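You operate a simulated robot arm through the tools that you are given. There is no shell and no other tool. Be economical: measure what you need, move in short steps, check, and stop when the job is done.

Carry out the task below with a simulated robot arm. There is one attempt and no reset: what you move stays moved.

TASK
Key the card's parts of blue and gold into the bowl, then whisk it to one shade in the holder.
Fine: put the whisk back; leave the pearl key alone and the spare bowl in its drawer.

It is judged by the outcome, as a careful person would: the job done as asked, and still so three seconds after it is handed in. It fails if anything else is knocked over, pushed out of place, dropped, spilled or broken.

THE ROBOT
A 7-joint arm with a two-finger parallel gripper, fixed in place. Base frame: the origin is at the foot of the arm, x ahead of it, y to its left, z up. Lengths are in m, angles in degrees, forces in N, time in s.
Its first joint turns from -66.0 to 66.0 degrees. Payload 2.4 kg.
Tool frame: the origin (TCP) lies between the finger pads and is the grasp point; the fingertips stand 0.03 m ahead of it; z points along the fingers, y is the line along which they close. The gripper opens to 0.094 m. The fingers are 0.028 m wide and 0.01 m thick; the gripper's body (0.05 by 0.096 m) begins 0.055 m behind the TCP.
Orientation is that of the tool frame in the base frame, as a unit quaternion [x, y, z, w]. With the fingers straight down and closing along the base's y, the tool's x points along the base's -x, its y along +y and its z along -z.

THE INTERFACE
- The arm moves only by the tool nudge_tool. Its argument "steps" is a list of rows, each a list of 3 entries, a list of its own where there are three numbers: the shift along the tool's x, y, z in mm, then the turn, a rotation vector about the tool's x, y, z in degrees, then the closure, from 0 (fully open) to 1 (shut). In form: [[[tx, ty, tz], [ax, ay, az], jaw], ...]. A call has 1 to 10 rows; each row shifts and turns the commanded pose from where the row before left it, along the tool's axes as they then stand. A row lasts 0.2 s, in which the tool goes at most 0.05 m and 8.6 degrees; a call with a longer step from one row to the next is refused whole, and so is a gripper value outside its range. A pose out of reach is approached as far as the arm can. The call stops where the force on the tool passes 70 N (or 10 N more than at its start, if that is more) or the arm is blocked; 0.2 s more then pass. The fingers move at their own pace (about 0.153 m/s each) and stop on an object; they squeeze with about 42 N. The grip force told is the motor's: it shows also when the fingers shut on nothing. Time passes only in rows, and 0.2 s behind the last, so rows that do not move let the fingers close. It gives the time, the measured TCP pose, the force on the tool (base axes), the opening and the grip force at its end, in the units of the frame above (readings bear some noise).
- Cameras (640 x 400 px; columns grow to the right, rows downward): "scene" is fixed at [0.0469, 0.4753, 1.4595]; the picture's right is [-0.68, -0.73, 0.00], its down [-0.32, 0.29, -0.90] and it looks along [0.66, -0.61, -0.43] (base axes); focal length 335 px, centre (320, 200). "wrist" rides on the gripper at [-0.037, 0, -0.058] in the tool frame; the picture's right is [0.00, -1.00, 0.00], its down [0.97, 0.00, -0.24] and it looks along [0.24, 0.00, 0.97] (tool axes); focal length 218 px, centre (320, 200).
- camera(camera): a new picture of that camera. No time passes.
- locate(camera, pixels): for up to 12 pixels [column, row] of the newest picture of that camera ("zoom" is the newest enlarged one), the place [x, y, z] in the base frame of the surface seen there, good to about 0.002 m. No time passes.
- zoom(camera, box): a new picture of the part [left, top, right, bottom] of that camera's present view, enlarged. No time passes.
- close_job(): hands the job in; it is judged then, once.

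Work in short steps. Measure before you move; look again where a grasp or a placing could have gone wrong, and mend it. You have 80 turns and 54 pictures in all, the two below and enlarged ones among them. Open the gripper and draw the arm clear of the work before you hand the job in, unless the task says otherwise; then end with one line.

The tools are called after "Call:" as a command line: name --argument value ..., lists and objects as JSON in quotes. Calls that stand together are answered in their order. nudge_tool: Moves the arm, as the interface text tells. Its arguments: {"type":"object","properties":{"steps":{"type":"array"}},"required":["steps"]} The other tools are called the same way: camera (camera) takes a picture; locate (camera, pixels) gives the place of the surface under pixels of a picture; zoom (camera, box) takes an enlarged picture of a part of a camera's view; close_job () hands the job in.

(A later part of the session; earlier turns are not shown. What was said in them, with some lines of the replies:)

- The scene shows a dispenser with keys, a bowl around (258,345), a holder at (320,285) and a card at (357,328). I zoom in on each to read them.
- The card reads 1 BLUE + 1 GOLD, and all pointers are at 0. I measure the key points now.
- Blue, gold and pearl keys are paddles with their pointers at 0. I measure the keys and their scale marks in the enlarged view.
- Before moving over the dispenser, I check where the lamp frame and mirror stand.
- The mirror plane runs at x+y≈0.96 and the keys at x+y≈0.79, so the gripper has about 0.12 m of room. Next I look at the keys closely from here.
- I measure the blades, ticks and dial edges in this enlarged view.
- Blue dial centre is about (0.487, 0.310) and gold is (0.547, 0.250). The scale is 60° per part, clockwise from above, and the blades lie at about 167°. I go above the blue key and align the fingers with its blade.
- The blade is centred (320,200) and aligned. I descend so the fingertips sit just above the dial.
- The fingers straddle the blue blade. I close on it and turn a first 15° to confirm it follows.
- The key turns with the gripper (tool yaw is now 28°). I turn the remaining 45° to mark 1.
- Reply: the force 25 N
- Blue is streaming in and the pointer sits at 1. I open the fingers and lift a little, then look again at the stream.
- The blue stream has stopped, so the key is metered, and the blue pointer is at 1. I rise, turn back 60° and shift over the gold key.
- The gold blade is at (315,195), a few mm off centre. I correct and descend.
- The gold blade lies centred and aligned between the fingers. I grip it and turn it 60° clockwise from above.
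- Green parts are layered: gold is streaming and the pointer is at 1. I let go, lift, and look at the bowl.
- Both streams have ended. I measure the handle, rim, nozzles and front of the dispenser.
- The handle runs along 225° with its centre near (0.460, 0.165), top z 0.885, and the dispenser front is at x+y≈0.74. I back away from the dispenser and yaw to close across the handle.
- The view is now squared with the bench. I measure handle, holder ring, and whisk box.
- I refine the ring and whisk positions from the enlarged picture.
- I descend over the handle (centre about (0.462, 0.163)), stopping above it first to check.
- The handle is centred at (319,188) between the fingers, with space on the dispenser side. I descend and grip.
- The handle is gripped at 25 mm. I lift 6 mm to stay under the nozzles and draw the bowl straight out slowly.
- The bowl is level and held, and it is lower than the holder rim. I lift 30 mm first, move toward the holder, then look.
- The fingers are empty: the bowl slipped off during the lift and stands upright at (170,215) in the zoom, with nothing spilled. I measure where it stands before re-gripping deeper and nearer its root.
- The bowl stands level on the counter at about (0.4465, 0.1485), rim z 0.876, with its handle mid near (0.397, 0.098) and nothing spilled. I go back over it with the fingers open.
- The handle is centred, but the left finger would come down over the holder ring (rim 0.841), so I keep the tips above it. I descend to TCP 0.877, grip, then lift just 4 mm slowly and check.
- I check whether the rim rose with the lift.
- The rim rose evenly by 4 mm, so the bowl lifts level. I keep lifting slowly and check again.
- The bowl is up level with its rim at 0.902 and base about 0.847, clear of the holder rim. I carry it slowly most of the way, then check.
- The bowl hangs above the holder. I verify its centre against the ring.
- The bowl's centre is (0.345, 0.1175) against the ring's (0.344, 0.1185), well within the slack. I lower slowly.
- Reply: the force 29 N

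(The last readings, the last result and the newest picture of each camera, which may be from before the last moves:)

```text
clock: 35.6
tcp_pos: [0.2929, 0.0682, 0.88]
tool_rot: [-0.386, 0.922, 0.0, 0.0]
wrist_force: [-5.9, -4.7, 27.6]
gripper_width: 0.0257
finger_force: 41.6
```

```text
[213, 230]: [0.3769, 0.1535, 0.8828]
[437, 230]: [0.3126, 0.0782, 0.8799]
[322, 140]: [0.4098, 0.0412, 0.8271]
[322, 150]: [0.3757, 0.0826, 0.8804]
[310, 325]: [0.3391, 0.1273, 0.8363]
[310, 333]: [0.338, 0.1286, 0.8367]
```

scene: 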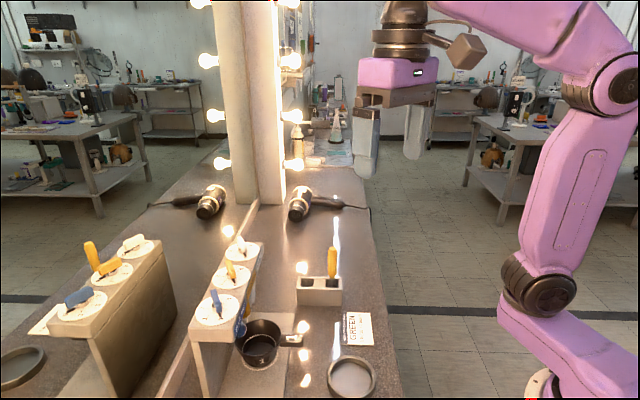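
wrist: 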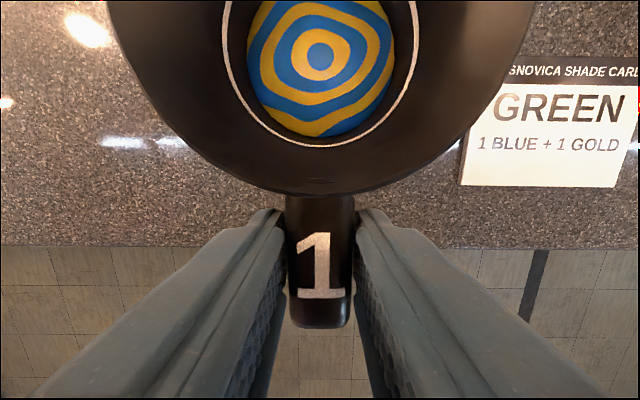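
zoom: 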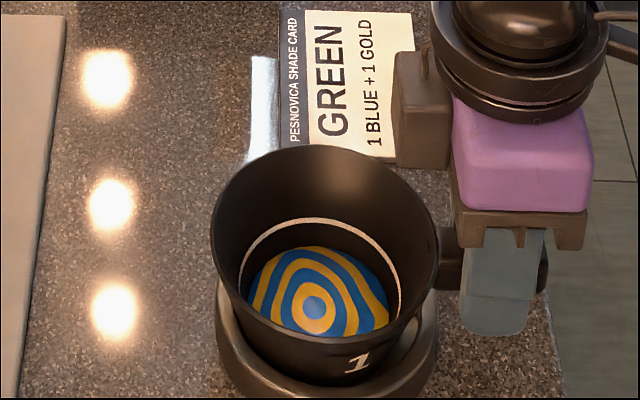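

There is 27 N of contact and the rim is at 0.880, so the bowl is seated. I ease up 1 mm, open gently and lift away.

Call:
nudge_tool --steps '[[[0, 0, -1], [0, 0, 0], 1], [[0, 0, 0], [0, 0, 0], 0.6], [[0, 0, 0], [0, 0, 0], 0.5], [[0, 0, 0], [0, 0, 0], 0.5], [[0, 0, -20], [0, 0, 0], 0.5], [[0, 0, -40], [0, 0, 0], 0.5], [[0, 0, -45], [0, 0, 0], 0.5], [[0, 0, -45], [0, 0, 0], 0.5]]'

Call:
zoom --camera "scene" --box '[290, 310, 410, 398]'

Call:
locate --camera "zoom" --pixels '[[213, 234], [435, 234], [322, 150], [312, 336], [325, 390], [340, 375], [430, 350], [315, 310]]'

```text
clock: 37.4
tcp_pos: [0.2922, 0.0681, 1.0305]
tool_rot: [-0.386, 0.922, -0.001, 0.0]
wrist_force: [-0.3, -0.6, -0.8]
gripper_width: 0.0469
finger_force: 0.0
```

```text
4.55 times, centred on (350, 354) of scene
```

zoom: 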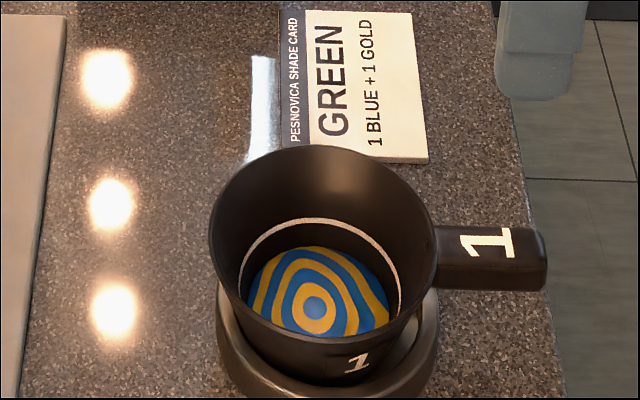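

```text
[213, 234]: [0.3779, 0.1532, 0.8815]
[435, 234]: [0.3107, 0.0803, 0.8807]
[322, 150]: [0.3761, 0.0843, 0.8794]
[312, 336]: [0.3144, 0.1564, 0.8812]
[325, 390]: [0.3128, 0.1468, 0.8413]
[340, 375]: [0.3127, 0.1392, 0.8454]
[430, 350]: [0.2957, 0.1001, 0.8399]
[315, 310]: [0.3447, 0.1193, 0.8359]
```

The bowl is level and seated in the holder. Next is the whisk near (0.541, -0.02), top z 0.986; I move above it with the same yaw.

Call:
nudge_tool --steps '[[[-15, -38.5, -20], [0, 0, 0], 0.4], [[-15, -38.5, -20], [0, 0, 0], 0.4], [[-15, -38.5, -20], [0, 0, 0], 0.4], [[-15, -38.5, -10], [0, 0, 0], 0.4], [[-15, -38.5, 0], [0, 0, 0], 0.4], [[-15, -38.5, 0], [0, 0, 0], 0.4], [[0, 0, 0], [0, 0, 0], 0.4]]'

Call:
camera --camera "wrist"

Call:
zoom --camera "scene" --box '[280, 220, 380, 320]'

```text
clock: 39.0
tcp_pos: [0.5218, -0.0298, 1.0996]
tool_rot: [-0.387, 0.922, 0.0, 0.0]
wrist_force: [-0.1, -0.3, 1.1]
gripper_width: 0.0564
finger_force: 0.0
```

```text
17 pictures are left
```

wrist: 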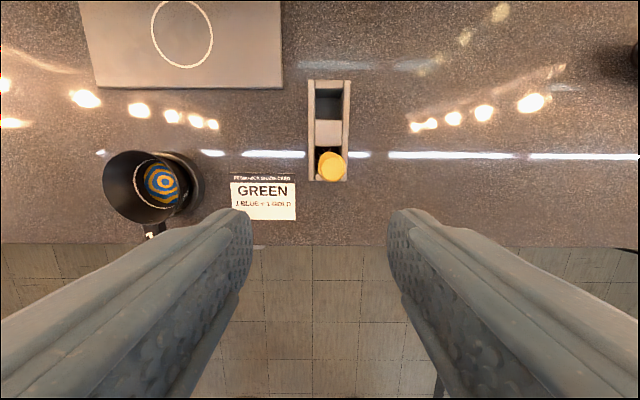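

```text
4.00 times, centred on (330, 270) of scene
```

zoom: 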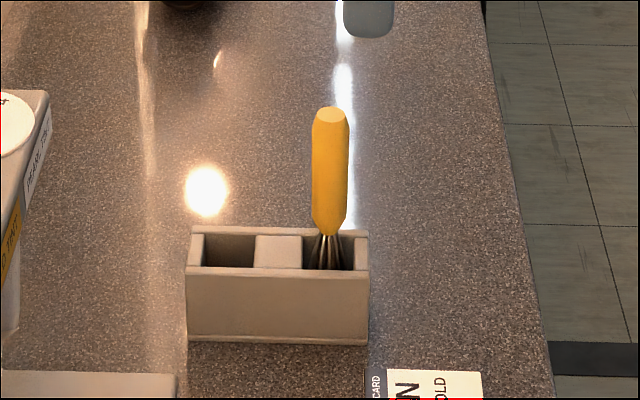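

I measure the whisk top, sides, and box slot.

Call:
locate --camera "wrist" --pixels '[[334, 169], [324, 168], [344, 168], [334, 157], [334, 178], [313, 100], [345, 100], [309, 180], [347, 180], [328, 133], [328, 145], [320, 155]]'

Call:
locate --camera "zoom" --pixels '[[331, 115], [330, 150], [330, 190], [328, 225], [314, 170], [346, 170], [328, 240], [328, 262], [305, 265], [355, 265], [303, 240], [360, 240]]'

```text
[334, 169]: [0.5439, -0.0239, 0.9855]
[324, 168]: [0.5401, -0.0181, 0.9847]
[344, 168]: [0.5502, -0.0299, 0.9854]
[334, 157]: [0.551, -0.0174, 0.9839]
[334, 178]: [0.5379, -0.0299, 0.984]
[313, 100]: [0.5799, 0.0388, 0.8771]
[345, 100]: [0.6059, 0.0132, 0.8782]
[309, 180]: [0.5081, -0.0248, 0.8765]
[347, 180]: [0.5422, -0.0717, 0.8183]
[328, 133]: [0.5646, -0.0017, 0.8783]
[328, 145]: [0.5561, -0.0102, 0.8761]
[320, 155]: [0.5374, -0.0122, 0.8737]
```

```text
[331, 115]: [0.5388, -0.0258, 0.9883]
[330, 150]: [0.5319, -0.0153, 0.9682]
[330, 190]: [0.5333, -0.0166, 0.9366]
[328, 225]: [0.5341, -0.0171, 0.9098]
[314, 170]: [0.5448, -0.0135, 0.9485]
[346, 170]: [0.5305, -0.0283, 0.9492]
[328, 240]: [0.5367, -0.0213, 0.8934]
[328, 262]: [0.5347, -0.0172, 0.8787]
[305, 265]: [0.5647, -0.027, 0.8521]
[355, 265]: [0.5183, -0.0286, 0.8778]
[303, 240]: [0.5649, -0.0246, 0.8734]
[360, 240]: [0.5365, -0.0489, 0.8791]
```

The whisk handle is vertical at about (0.542, -0.024), z 0.91–0.986, 20 mm thick. I descend around it in two stages and grip at z≈0.948.

Call:
nudge_tool --steps '[[[-9.3, -5.3, 0], [0, 0, 0], 0.4], [[-9.3, -5.3, 30], [0, 0, 0], 0.4], [[0, 0, 30], [0, 0, 0], 0.4], [[0, 0, 0], [0, 0, 0], 0.4]]'

Call:
camera --camera "wrist"

```text
clock: 40.0
tcp_pos: [0.5417, -0.0248, 1.0411]
tool_rot: [-0.386, 0.922, 0.0, -0.001]
wrist_force: [-0.6, -0.3, 0.0]
gripper_width: 0.0565
finger_force: 0.0
```

```text
15 pictures are left
```

wrist: 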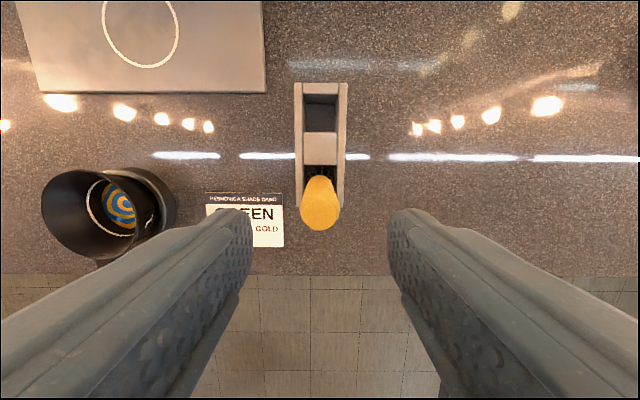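

The handle is centred at (320,208). I descend to the grip height and close.

Call:
nudge_tool --steps '[[[0, 0, 40], [0, 0, 0], 0.4], [[0, 0, 40], [0, 0, 0], 0.4], [[0, 0, 13], [0, 0, 0], 0.4], [[0, 0, 0], [0, 0, 0], 0.4], [[0, 0, 0], [0, 0, 0], 1], [[0, 0, 0], [0, 0, 0], 1], [[0, 0, 0], [0, 0, 0], 1]]'

Call:
nudge_tool --steps '[[[0, 0, -5], [0, 0, 0], 1], [[0, 0, -10], [0, 0, 0], 1], [[0, 0, -15], [0, 0, 0], 1], [[0, 0, -15], [0, 0, 0], 1], [[0, 0, -20], [0, 0, 0], 1], [[0, 0, -20], [0, 0, 0], 1]]'

Call:
zoom --camera "scene" --box '[270, 180, 400, 300]'

```text
clock: 41.6
tcp_pos: [0.5412, -0.024, 0.9476]
tool_rot: [-0.386, 0.922, 0.0, 0.0]
wrist_force: [-0.1, -0.4, 0.6]
gripper_width: 0.0227
finger_force: 41.5
```

```text
clock: 43.0
tcp_pos: [0.5411, -0.0248, 1.0337]
tool_rot: [-0.387, 0.922, 0.0, -0.001]
wrist_force: [0.0, -0.2, -0.9]
gripper_width: 0.0227
finger_force: 42.3
```

```text
3.33 times, centred on (335, 240) of scene
```

zoom: 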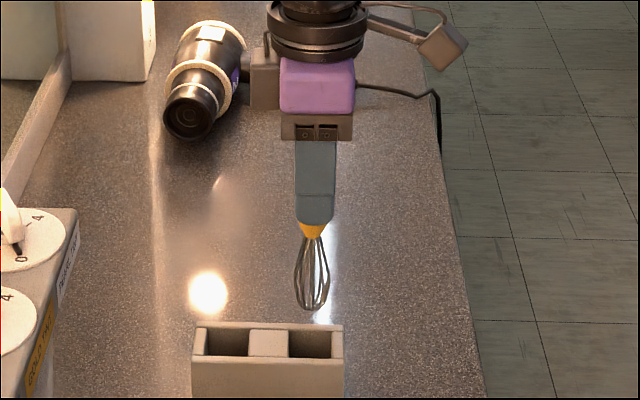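

The whisk is held and clear of its slot. I measure its tip and the empty slot.

Call:
locate --camera "zoom" --pixels '[[312, 308], [305, 308], [318, 307], [295, 270], [328, 270], [312, 240], [290, 338], [330, 338], [310, 352], [310, 332]]'

```text
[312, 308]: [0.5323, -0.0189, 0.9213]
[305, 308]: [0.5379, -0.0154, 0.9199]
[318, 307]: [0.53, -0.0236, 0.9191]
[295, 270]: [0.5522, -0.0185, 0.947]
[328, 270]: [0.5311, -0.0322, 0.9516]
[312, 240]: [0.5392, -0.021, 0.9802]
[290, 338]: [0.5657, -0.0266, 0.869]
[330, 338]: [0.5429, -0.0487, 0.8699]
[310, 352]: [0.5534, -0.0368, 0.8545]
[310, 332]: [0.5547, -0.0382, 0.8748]
```

The tip is 116 mm below the TCP. I carry the whisk over the bowl centre (0.345, 0.1185) at this height.

Call:
nudge_tool --steps '[[[2, 14, -5], [0, 0, 0], 1], [[4.5, 30, 0], [0, 0, 0], 1], [[4.5, 30, 0], [0, 0, 0], 1], [[4.5, 30, 0], [0, 0, 0], 1], [[4.5, 30, 0], [0, 0, 0], 1], [[4.5, 30, 0], [0, 0, 0], 1], [[4.5, 30, 0], [0, 0, 0], 1], [[4.5, 30, 0], [0, 0, 0], 1], [[2.1, 16.2, 0], [0, 0, 0], 1], [[0, 0, 0], [0, 0, 0], 1]]'

Call:
zoom --camera "scene" --box '[280, 270, 420, 398]'

Call:
locate --camera "zoom" --pixels '[[320, 200], [320, 260], [250, 290], [400, 290], [325, 230], [320, 240]]'

```text
clock: 45.2
tcp_pos: [0.3466, 0.1204, 1.0388]
tool_rot: [-0.386, 0.923, 0.0, 0.0]
wrist_force: [-0.5, 0.6, -0.6]
gripper_width: 0.0223
finger_force: 42.6
```

```text
3.12 times, centred on (350, 334) of scene
```

zoom: 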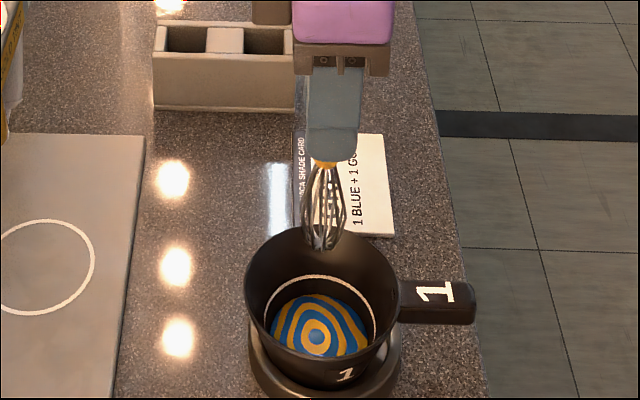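

```text
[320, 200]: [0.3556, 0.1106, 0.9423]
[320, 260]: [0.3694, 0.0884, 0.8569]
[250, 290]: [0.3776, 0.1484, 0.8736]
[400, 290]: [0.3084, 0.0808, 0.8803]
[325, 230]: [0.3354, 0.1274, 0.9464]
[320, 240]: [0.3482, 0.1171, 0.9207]
```

The whisk tip hangs at about (0.347, 0.118), over the bowl centre. I lower it into the mix, watching the force.

Call:
nudge_tool --steps '[[[1, 0.5, 20], [0, 0, 0], 1], [[0.5, 0, 25], [0, 0, 0], 1], [[0, 0, 25], [0, 0, 0], 1], [[0, 0, 13], [0, 0, 0], 1], [[0, 0, 2], [0, 0, 0], 1], [[0, 0, 2], [0, 0, 0], 1]]'

```text
clock: 46.6
tcp_pos: [0.344, 0.1186, 0.9512]
tool_rot: [-0.385, 0.923, 0.0, 0.001]
wrist_force: [-1.9, -0.7, 14.2]
gripper_width: 0.0227
finger_force: 41.9
```

It touches the bottom with 14 N. I raise 2 mm and whisk one circle of 10 mm radius.

Call:
nudge_tool --steps '[[[0, 0, -2], [0, 0, 0], 1], [[10, 0, 0], [0, 0, 0], 1], [[-2.93, 7.07, 0], [0, 0, 0], 1], [[-7.07, 2.93, 0], [0, 0, 0], 1], [[-7.07, -2.93, 0], [0, 0, 0], 1], [[-2.93, -7.07, 0], [0, 0, 0], 1], [[2.93, -7.07, 0], [0, 0, 0], 1], [[7.07, -2.93, 0], [0, 0, 0], 1], [[7.07, 2.93, 0], [0, 0, 0], 1], [[2.93, 7.07, 0], [0, 0, 0], 1]]'

Call:
zoom --camera "scene" --box '[290, 310, 410, 398]'

```text
clock: 48.8
tcp_pos: [0.3374, 0.1115, 0.9528]
tool_rot: [-0.386, 0.922, 0.0, -0.001]
wrist_force: [0.8, 1.1, 0.0]
gripper_width: 0.0226
finger_force: 42.4
```

```text
4.55 times, centred on (350, 354) of scene
```

zoom: 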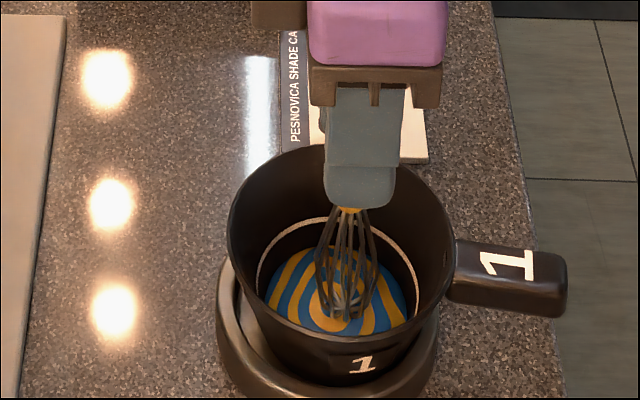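

The bowl shifted slightly inside the holder's slack, remaining seated, and the streaks have started to move. I go on whisking with further circles at the same height.

Call:
nudge_tool --steps '[[[-2.93, 7.07, 0], [0, 0, 0], 1], [[-7.07, 2.93, 0], [0, 0, 0], 1], [[-7.07, -2.93, 0], [0, 0, 0], 1], [[-2.93, -7.07, 0], [0, 0, 0], 1], [[2.93, -7.07, 0], [0, 0, 0], 1], [[7.07, -2.93, 0], [0, 0, 0], 1], [[7.07, 2.93, 0], [0, 0, 0], 1], [[2.93, 7.07, 0], [0, 0, 0], 1]]'

Call:
nudge_tool --steps '[[[-2.93, 7.07, 0], [0, 0, 0], 1], [[-7.07, 2.93, 0], [0, 0, 0], 1], [[-7.07, -2.93, 0], [0, 0, 0], 1], [[-2.93, -7.07, 0], [0, 0, 0], 1], [[2.93, -7.07, 0], [0, 0, 0], 1], [[7.07, -2.93, 0], [0, 0, 0], 1], [[7.07, 2.93, 0], [0, 0, 0], 1], [[2.93, 7.07, 0], [0, 0, 0], 1]]'

Call:
zoom --camera "scene" --box '[290, 310, 410, 398]'

```text
clock: 50.6
tcp_pos: [0.3373, 0.1106, 0.9524]
tool_rot: [-0.387, 0.922, 0.0, 0.0]
wrist_force: [-0.3, -0.3, 0.5]
gripper_width: 0.0225
finger_force: 41.9
```

```text
clock: 52.4
tcp_pos: [0.3367, 0.1116, 0.9531]
tool_rot: [-0.387, 0.922, -0.001, -0.001]
wrist_force: [0.8, 0.5, -0.2]
gripper_width: 0.0222
finger_force: 42.1
```

```text
4.55 times, centred on (350, 354) of scene
```

zoom: 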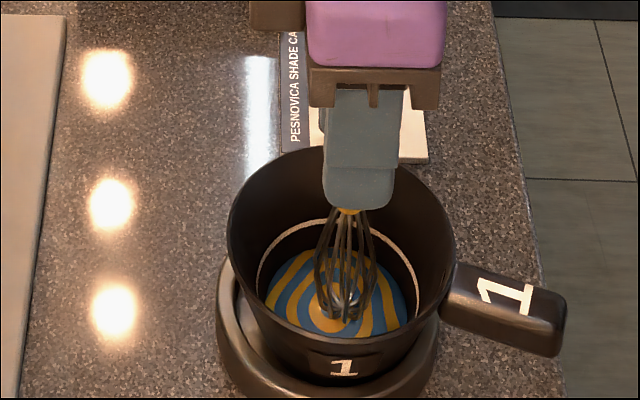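

The colours are dulling as they blend, but the bowl is slowly turning with the whisk. I reverse the stirring direction to turn it back while mixing.

Call:
nudge_tool --steps '[[[-2.93, -7.07, 0], [0, 0, 0], 1], [[-7.07, -2.93, 0], [0, 0, 0], 1], [[-7.07, 2.93, 0], [0, 0, 0], 1], [[-2.93, 7.07, 0], [0, 0, 0], 1], [[2.93, 7.07, 0], [0, 0, 0], 1], [[7.07, 2.93, 0], [0, 0, 0], 1], [[7.07, -2.93, 0], [0, 0, 0], 1], [[2.93, -7.07, 0], [0, 0, 0], 1]]'

Call:
nudge_tool --steps '[[[-2.93, -7.07, 0], [0, 0, 0], 1], [[-7.07, -2.93, 0], [0, 0, 0], 1], [[-7.07, 2.93, 0], [0, 0, 0], 1], [[-2.93, 7.07, 0], [0, 0, 0], 1], [[2.93, 7.07, 0], [0, 0, 0], 1], [[7.07, 2.93, 0], [0, 0, 0], 1], [[7.07, -2.93, 0], [0, 0, 0], 1], [[2.93, -7.07, 0], [0, 0, 0], 1]]'

Call:
nudge_tool --steps '[[[-2.93, -7.07, 0], [0, 0, 0], 1], [[-7.07, -2.93, 0], [0, 0, 0], 1], [[-7.07, 2.93, 0], [0, 0, 0], 1], [[-2.93, 7.07, 0], [0, 0, 0], 1], [[2.93, 7.07, 0], [0, 0, 0], 1], [[7.07, 2.93, 0], [0, 0, 0], 1], [[7.07, -2.93, 0], [0, 0, 0], 1], [[2.93, -7.07, 0], [0, 0, 0], 1]]'

Call:
zoom --camera "scene" --box '[290, 310, 410, 398]'

```text
clock: 54.2
tcp_pos: [0.3369, 0.1125, 0.9526]
tool_rot: [-0.387, 0.922, 0.0, 0.0]
wrist_force: [0.0, 0.4, 0.1]
gripper_width: 0.0221
finger_force: 42.2
```

```text
clock: 56.0
tcp_pos: [0.3365, 0.1115, 0.953]
tool_rot: [-0.386, 0.922, 0.0, 0.0]
wrist_force: [0.3, 0.2, 0.2]
gripper_width: 0.0223
finger_force: 41.8
```

```text
clock: 57.8
tcp_pos: [0.3374, 0.1117, 0.9526]
tool_rot: [-0.387, 0.922, 0.0, 0.0]
wrist_force: [0.7, 0.3, -0.7]
gripper_width: 0.0222
finger_force: 42.0
```

```text
4.55 times, centred on (350, 354) of scene
```

zoom: 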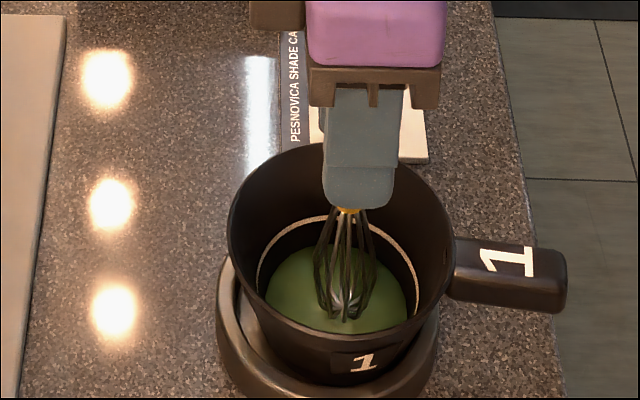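

The mix is now one even green. I give one last circle, return to the centre, and lift just above the liquid to let it drip.

Call:
nudge_tool --steps '[[[-2.93, -7.07, 0], [0, 0, 0], 1], [[-7.07, -2.93, 0], [0, 0, 0], 1], [[-7.07, 2.93, 0], [0, 0, 0], 1], [[-2.93, 7.07, 0], [0, 0, 0], 1], [[2.93, 7.07, 0], [0, 0, 0], 1], [[7.07, 2.93, 0], [0, 0, 0], 1], [[7.07, -2.93, 0], [0, 0, 0], 1], [[2.93, -7.07, 0], [0, 0, 0], 1], [[-8, 0, 0], [0, 0, 0], 1], [[0, 0, -4], [0, 0, 0], 1]]'

Call:
nudge_tool --steps '[[[0, 0, -5], [0, 0, 0], 1], [[0, 0, -6], [0, 0, 0], 1], [[0, 0, 0], [0, 0, 0], 1], [[0, 0, 0], [0, 0, 0], 1], [[0, 0, 0], [0, 0, 0], 1], [[0, 0, 0], [0, 0, 0], 1], [[0, 0, 0], [0, 0, 0], 1], [[0, 0, -20], [0, 0, 0], 1], [[0, 0, -25], [0, 0, 0], 1], [[0, 0, -28], [0, 0, 0], 1]]'

Call:
zoom --camera "scene" --box '[280, 270, 420, 398]'

```text
clock: 60.0
tcp_pos: [0.3427, 0.1166, 0.9562]
tool_rot: [-0.386, 0.923, 0.0, 0.0]
wrist_force: [-0.3, 0.9, -1.3]
gripper_width: 0.0223
finger_force: 41.7
```

```text
clock: 62.2
tcp_pos: [0.3427, 0.1166, 1.0411]
tool_rot: [-0.386, 0.923, 0.0, 0.0]
wrist_force: [-0.6, 0.4, -0.3]
gripper_width: 0.0222
finger_force: 42.4
```

```text
3.12 times, centred on (350, 334) of scene
```

zoom: 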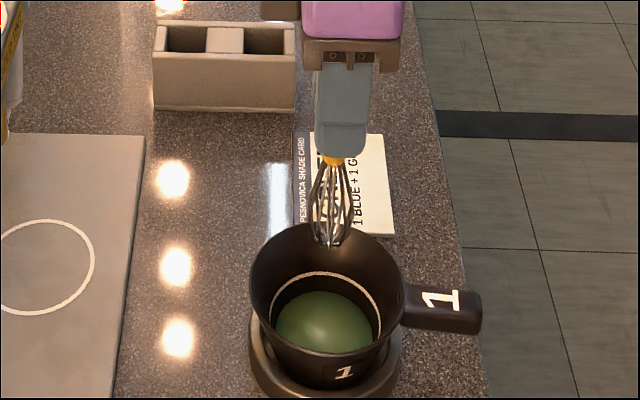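

The mix is even green and the whisk does not drip. I carry the whisk back over its slot.

Call:
nudge_tool --steps '[[[-2.4, -15, 0], [0, 0, 0], 1], [[-4.9, -30, 0], [0, 0, 0], 1], [[-4.9, -30, 0], [0, 0, 0], 1], [[-4.9, -30, 0], [0, 0, 0], 1], [[-4.9, -30, 0], [0, 0, 0], 1], [[-4.9, -30, 0], [0, 0, 0], 1], [[-4.9, -30, 0], [0, 0, 0], 1], [[-4.9, -30, 0], [0, 0, 0], 1], [[-2.5, -15, 0], [0, 0, 0], 1], [[0, 0, 0], [0, 0, 0], 1]]'

Call:
zoom --camera "scene" --box '[270, 180, 400, 300]'

Call:
locate --camera "zoom" --pixels '[[312, 302], [312, 305], [305, 302], [318, 302], [296, 268], [328, 268]]'

```text
clock: 64.4
tcp_pos: [0.5425, -0.0232, 1.0411]
tool_rot: [-0.386, 0.923, 0.0, -0.001]
wrist_force: [0.4, 0.2, -1.2]
gripper_width: 0.0224
finger_force: 42.0
```

```text
3.33 times, centred on (335, 240) of scene
```

zoom: 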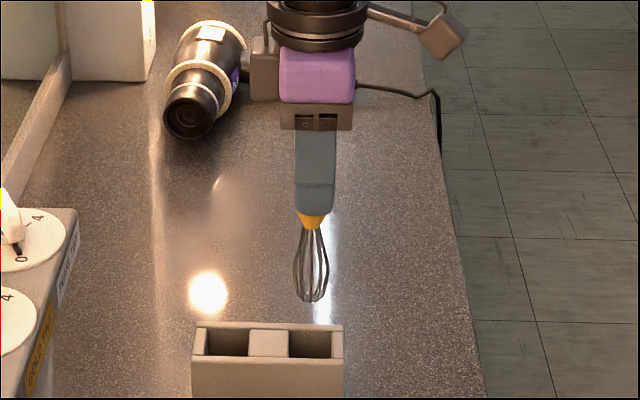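

```text
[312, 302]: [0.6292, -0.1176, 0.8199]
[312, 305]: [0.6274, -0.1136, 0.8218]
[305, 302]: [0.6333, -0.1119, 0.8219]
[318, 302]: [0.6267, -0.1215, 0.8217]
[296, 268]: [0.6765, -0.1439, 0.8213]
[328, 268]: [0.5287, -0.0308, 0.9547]
```

The whisk is aligned as it was when drawn out. I lower it into the slot.

Call:
nudge_tool --steps '[[[1.3, 0.3, 20], [0, 0, 0], 1], [[0, 0, 20], [0, 0, 0], 1], [[0, 0, 20], [0, 0, 0], 1], [[0, 0, 20], [0, 0, 0], 1], [[0, 0, 8], [0, 0, 0], 1], [[0, 0, 3], [0, 0, 0], 1], [[0, 0, 1.5], [0, 0, 0], 1], [[0, 0, 0], [0, 0, 0], 1]]'

Call:
zoom --camera "scene" --box '[270, 200, 400, 320]'

```text
clock: 66.2
tcp_pos: [0.5404, -0.0237, 0.9466]
tool_rot: [-0.386, 0.922, 0.0, -0.001]
wrist_force: [-0.5, -1.0, -0.6]
gripper_width: 0.0223
finger_force: 41.8
```

```text
3.33 times, centred on (335, 260) of scene
```

zoom: 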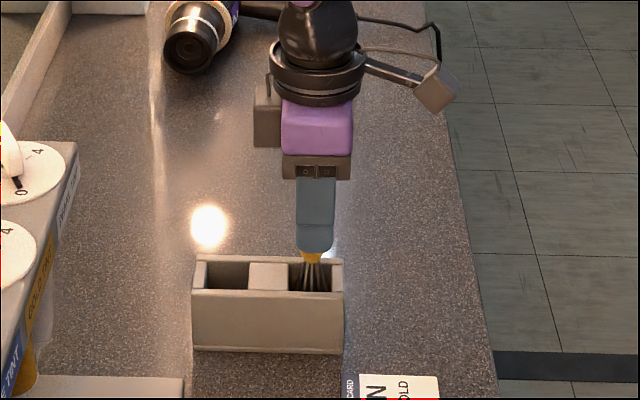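

The whisk is in its slot with no floor contact yet. I go down a few mm in small steps to find the floor.

Call:
nudge_tool --steps '[[[0, 0, 1], [0, 0, 0], 1], [[0, 0, 1], [0, 0, 0], 1]]'

Call:
nudge_tool --steps '[[[0, 0, 1], [0, 0, 0], 1], [[0, 0, 0.5], [0, 0, 0], 1]]'

```text
clock: 66.8
tcp_pos: [0.5408, -0.0239, 0.9479]
tool_rot: [-0.385, 0.923, 0.0, 0.001]
wrist_force: [-4.4, 0.4, 16.2]
gripper_width: 0.0224
finger_force: 41.8
```

```text
clock: 67.4
tcp_pos: [0.5408, -0.0229, 0.9472]
tool_rot: [-0.386, 0.923, -0.001, 0.003]
wrist_force: [-5.2, -1.0, 34.3]
gripper_width: 0.0225
finger_force: 41.6
```

It now bears on the slot floor. I ease back up 2 mm to relieve the force, open slowly, and rise straight up.

Call:
nudge_tool --steps '[[[0, 0, -2], [0, 0, 0], 1], [[0, 0, 0], [0, 0, 0], 0.6], [[0, 0, 0], [0, 0, 0], 0.4], [[0, 0, 0], [0, 0, 0], 0.4], [[0, 0, -20], [0, 0, 0], 0.4], [[0, 0, -40], [0, 0, 0], 0.4], [[0, 0, -45], [0, 0, 0], 0.4], [[0, 0, -45], [0, 0, 0], 0.4], [[0, 0, -40], [0, 0, 0], 0.4], [[0, 0, 0], [0, 0, 0], 0]]'

Call:
camera --camera "scene"

Call:
zoom --camera "scene" --box '[280, 220, 400, 398]'

```text
clock: 69.6
tcp_pos: [0.5409, -0.0252, 1.1371]
tool_rot: [-0.386, 0.922, 0.0, 0.001]
wrist_force: [-0.2, 0.0, 0.1]
gripper_width: 0.0941
finger_force: 0.1
```

```text
6 pictures are left
```

scene: 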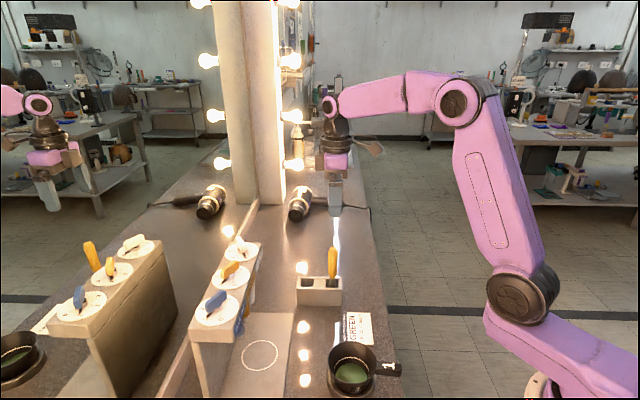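

```text
2.25 times, centred on (340, 309) of scene
```

zoom: 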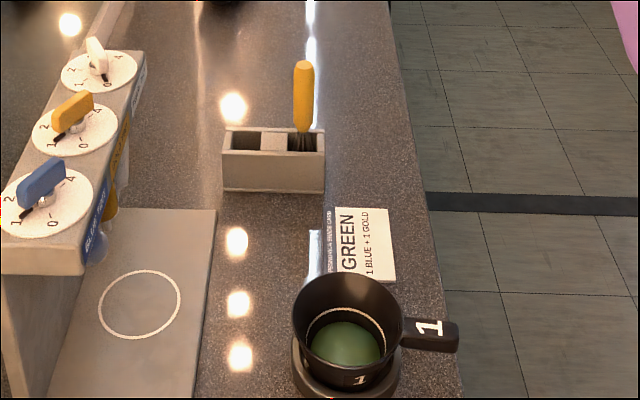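

The whisk stands in its slot and the keys read 1/1/0. I check that the bowl is level in the holder and draw the arm further clear.

Call:
locate --camera "zoom" --pixels '[[295, 320], [402, 315], [350, 275], [345, 361], [320, 290], [385, 295], [348, 340], [430, 330]]'

Call:
nudge_tool --steps '[[[20, 0, -35], [0, 0, 0], 0], [[30, 0, -35], [0, 0, 0], 0], [[30, 0, -20], [0, 0, 0], 0]]'

Call:
zoom --camera "scene" --box '[280, 310, 420, 398]'

```text
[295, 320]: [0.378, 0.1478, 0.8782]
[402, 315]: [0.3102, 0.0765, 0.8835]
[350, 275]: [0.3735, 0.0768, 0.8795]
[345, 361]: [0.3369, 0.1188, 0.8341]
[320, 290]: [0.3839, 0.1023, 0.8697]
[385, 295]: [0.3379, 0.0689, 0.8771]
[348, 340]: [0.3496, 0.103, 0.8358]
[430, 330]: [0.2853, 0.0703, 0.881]
```

```text
clock: 70.4
tcp_pos: [0.4834, -0.0817, 1.226]
tool_rot: [-0.386, 0.923, 0.0, 0.0]
wrist_force: [0.4, 0.3, -1.1]
gripper_width: 0.094
finger_force: 0.0
```

```text
4.55 times, centred on (350, 354) of scene
```

zoom: 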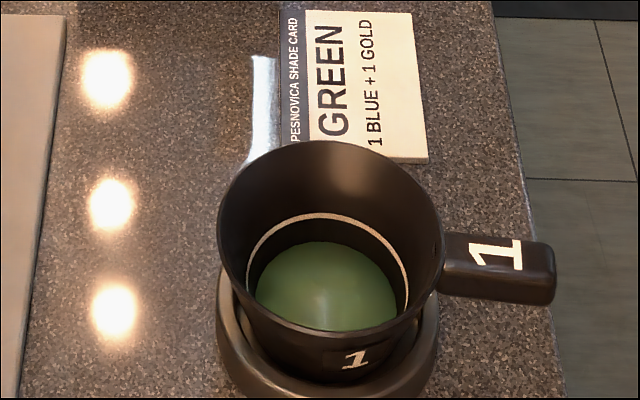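

The bowl sits in the holder with its rim level within a few mm, the mix is one green, the whisk is back in its slot, and the pearl key reads 0. I hand the job in.

Call:
close_job

```text
The job is handed in.
```

I keyed one part blue and one part gold into the bowl and whisked it to an even green in the holder. The whisk is back in its slot, and I left the pearl key and the spare bowl alone. The bowl slipped from the gripper once on the way to the holder, but it stayed upright and I saw no spill.
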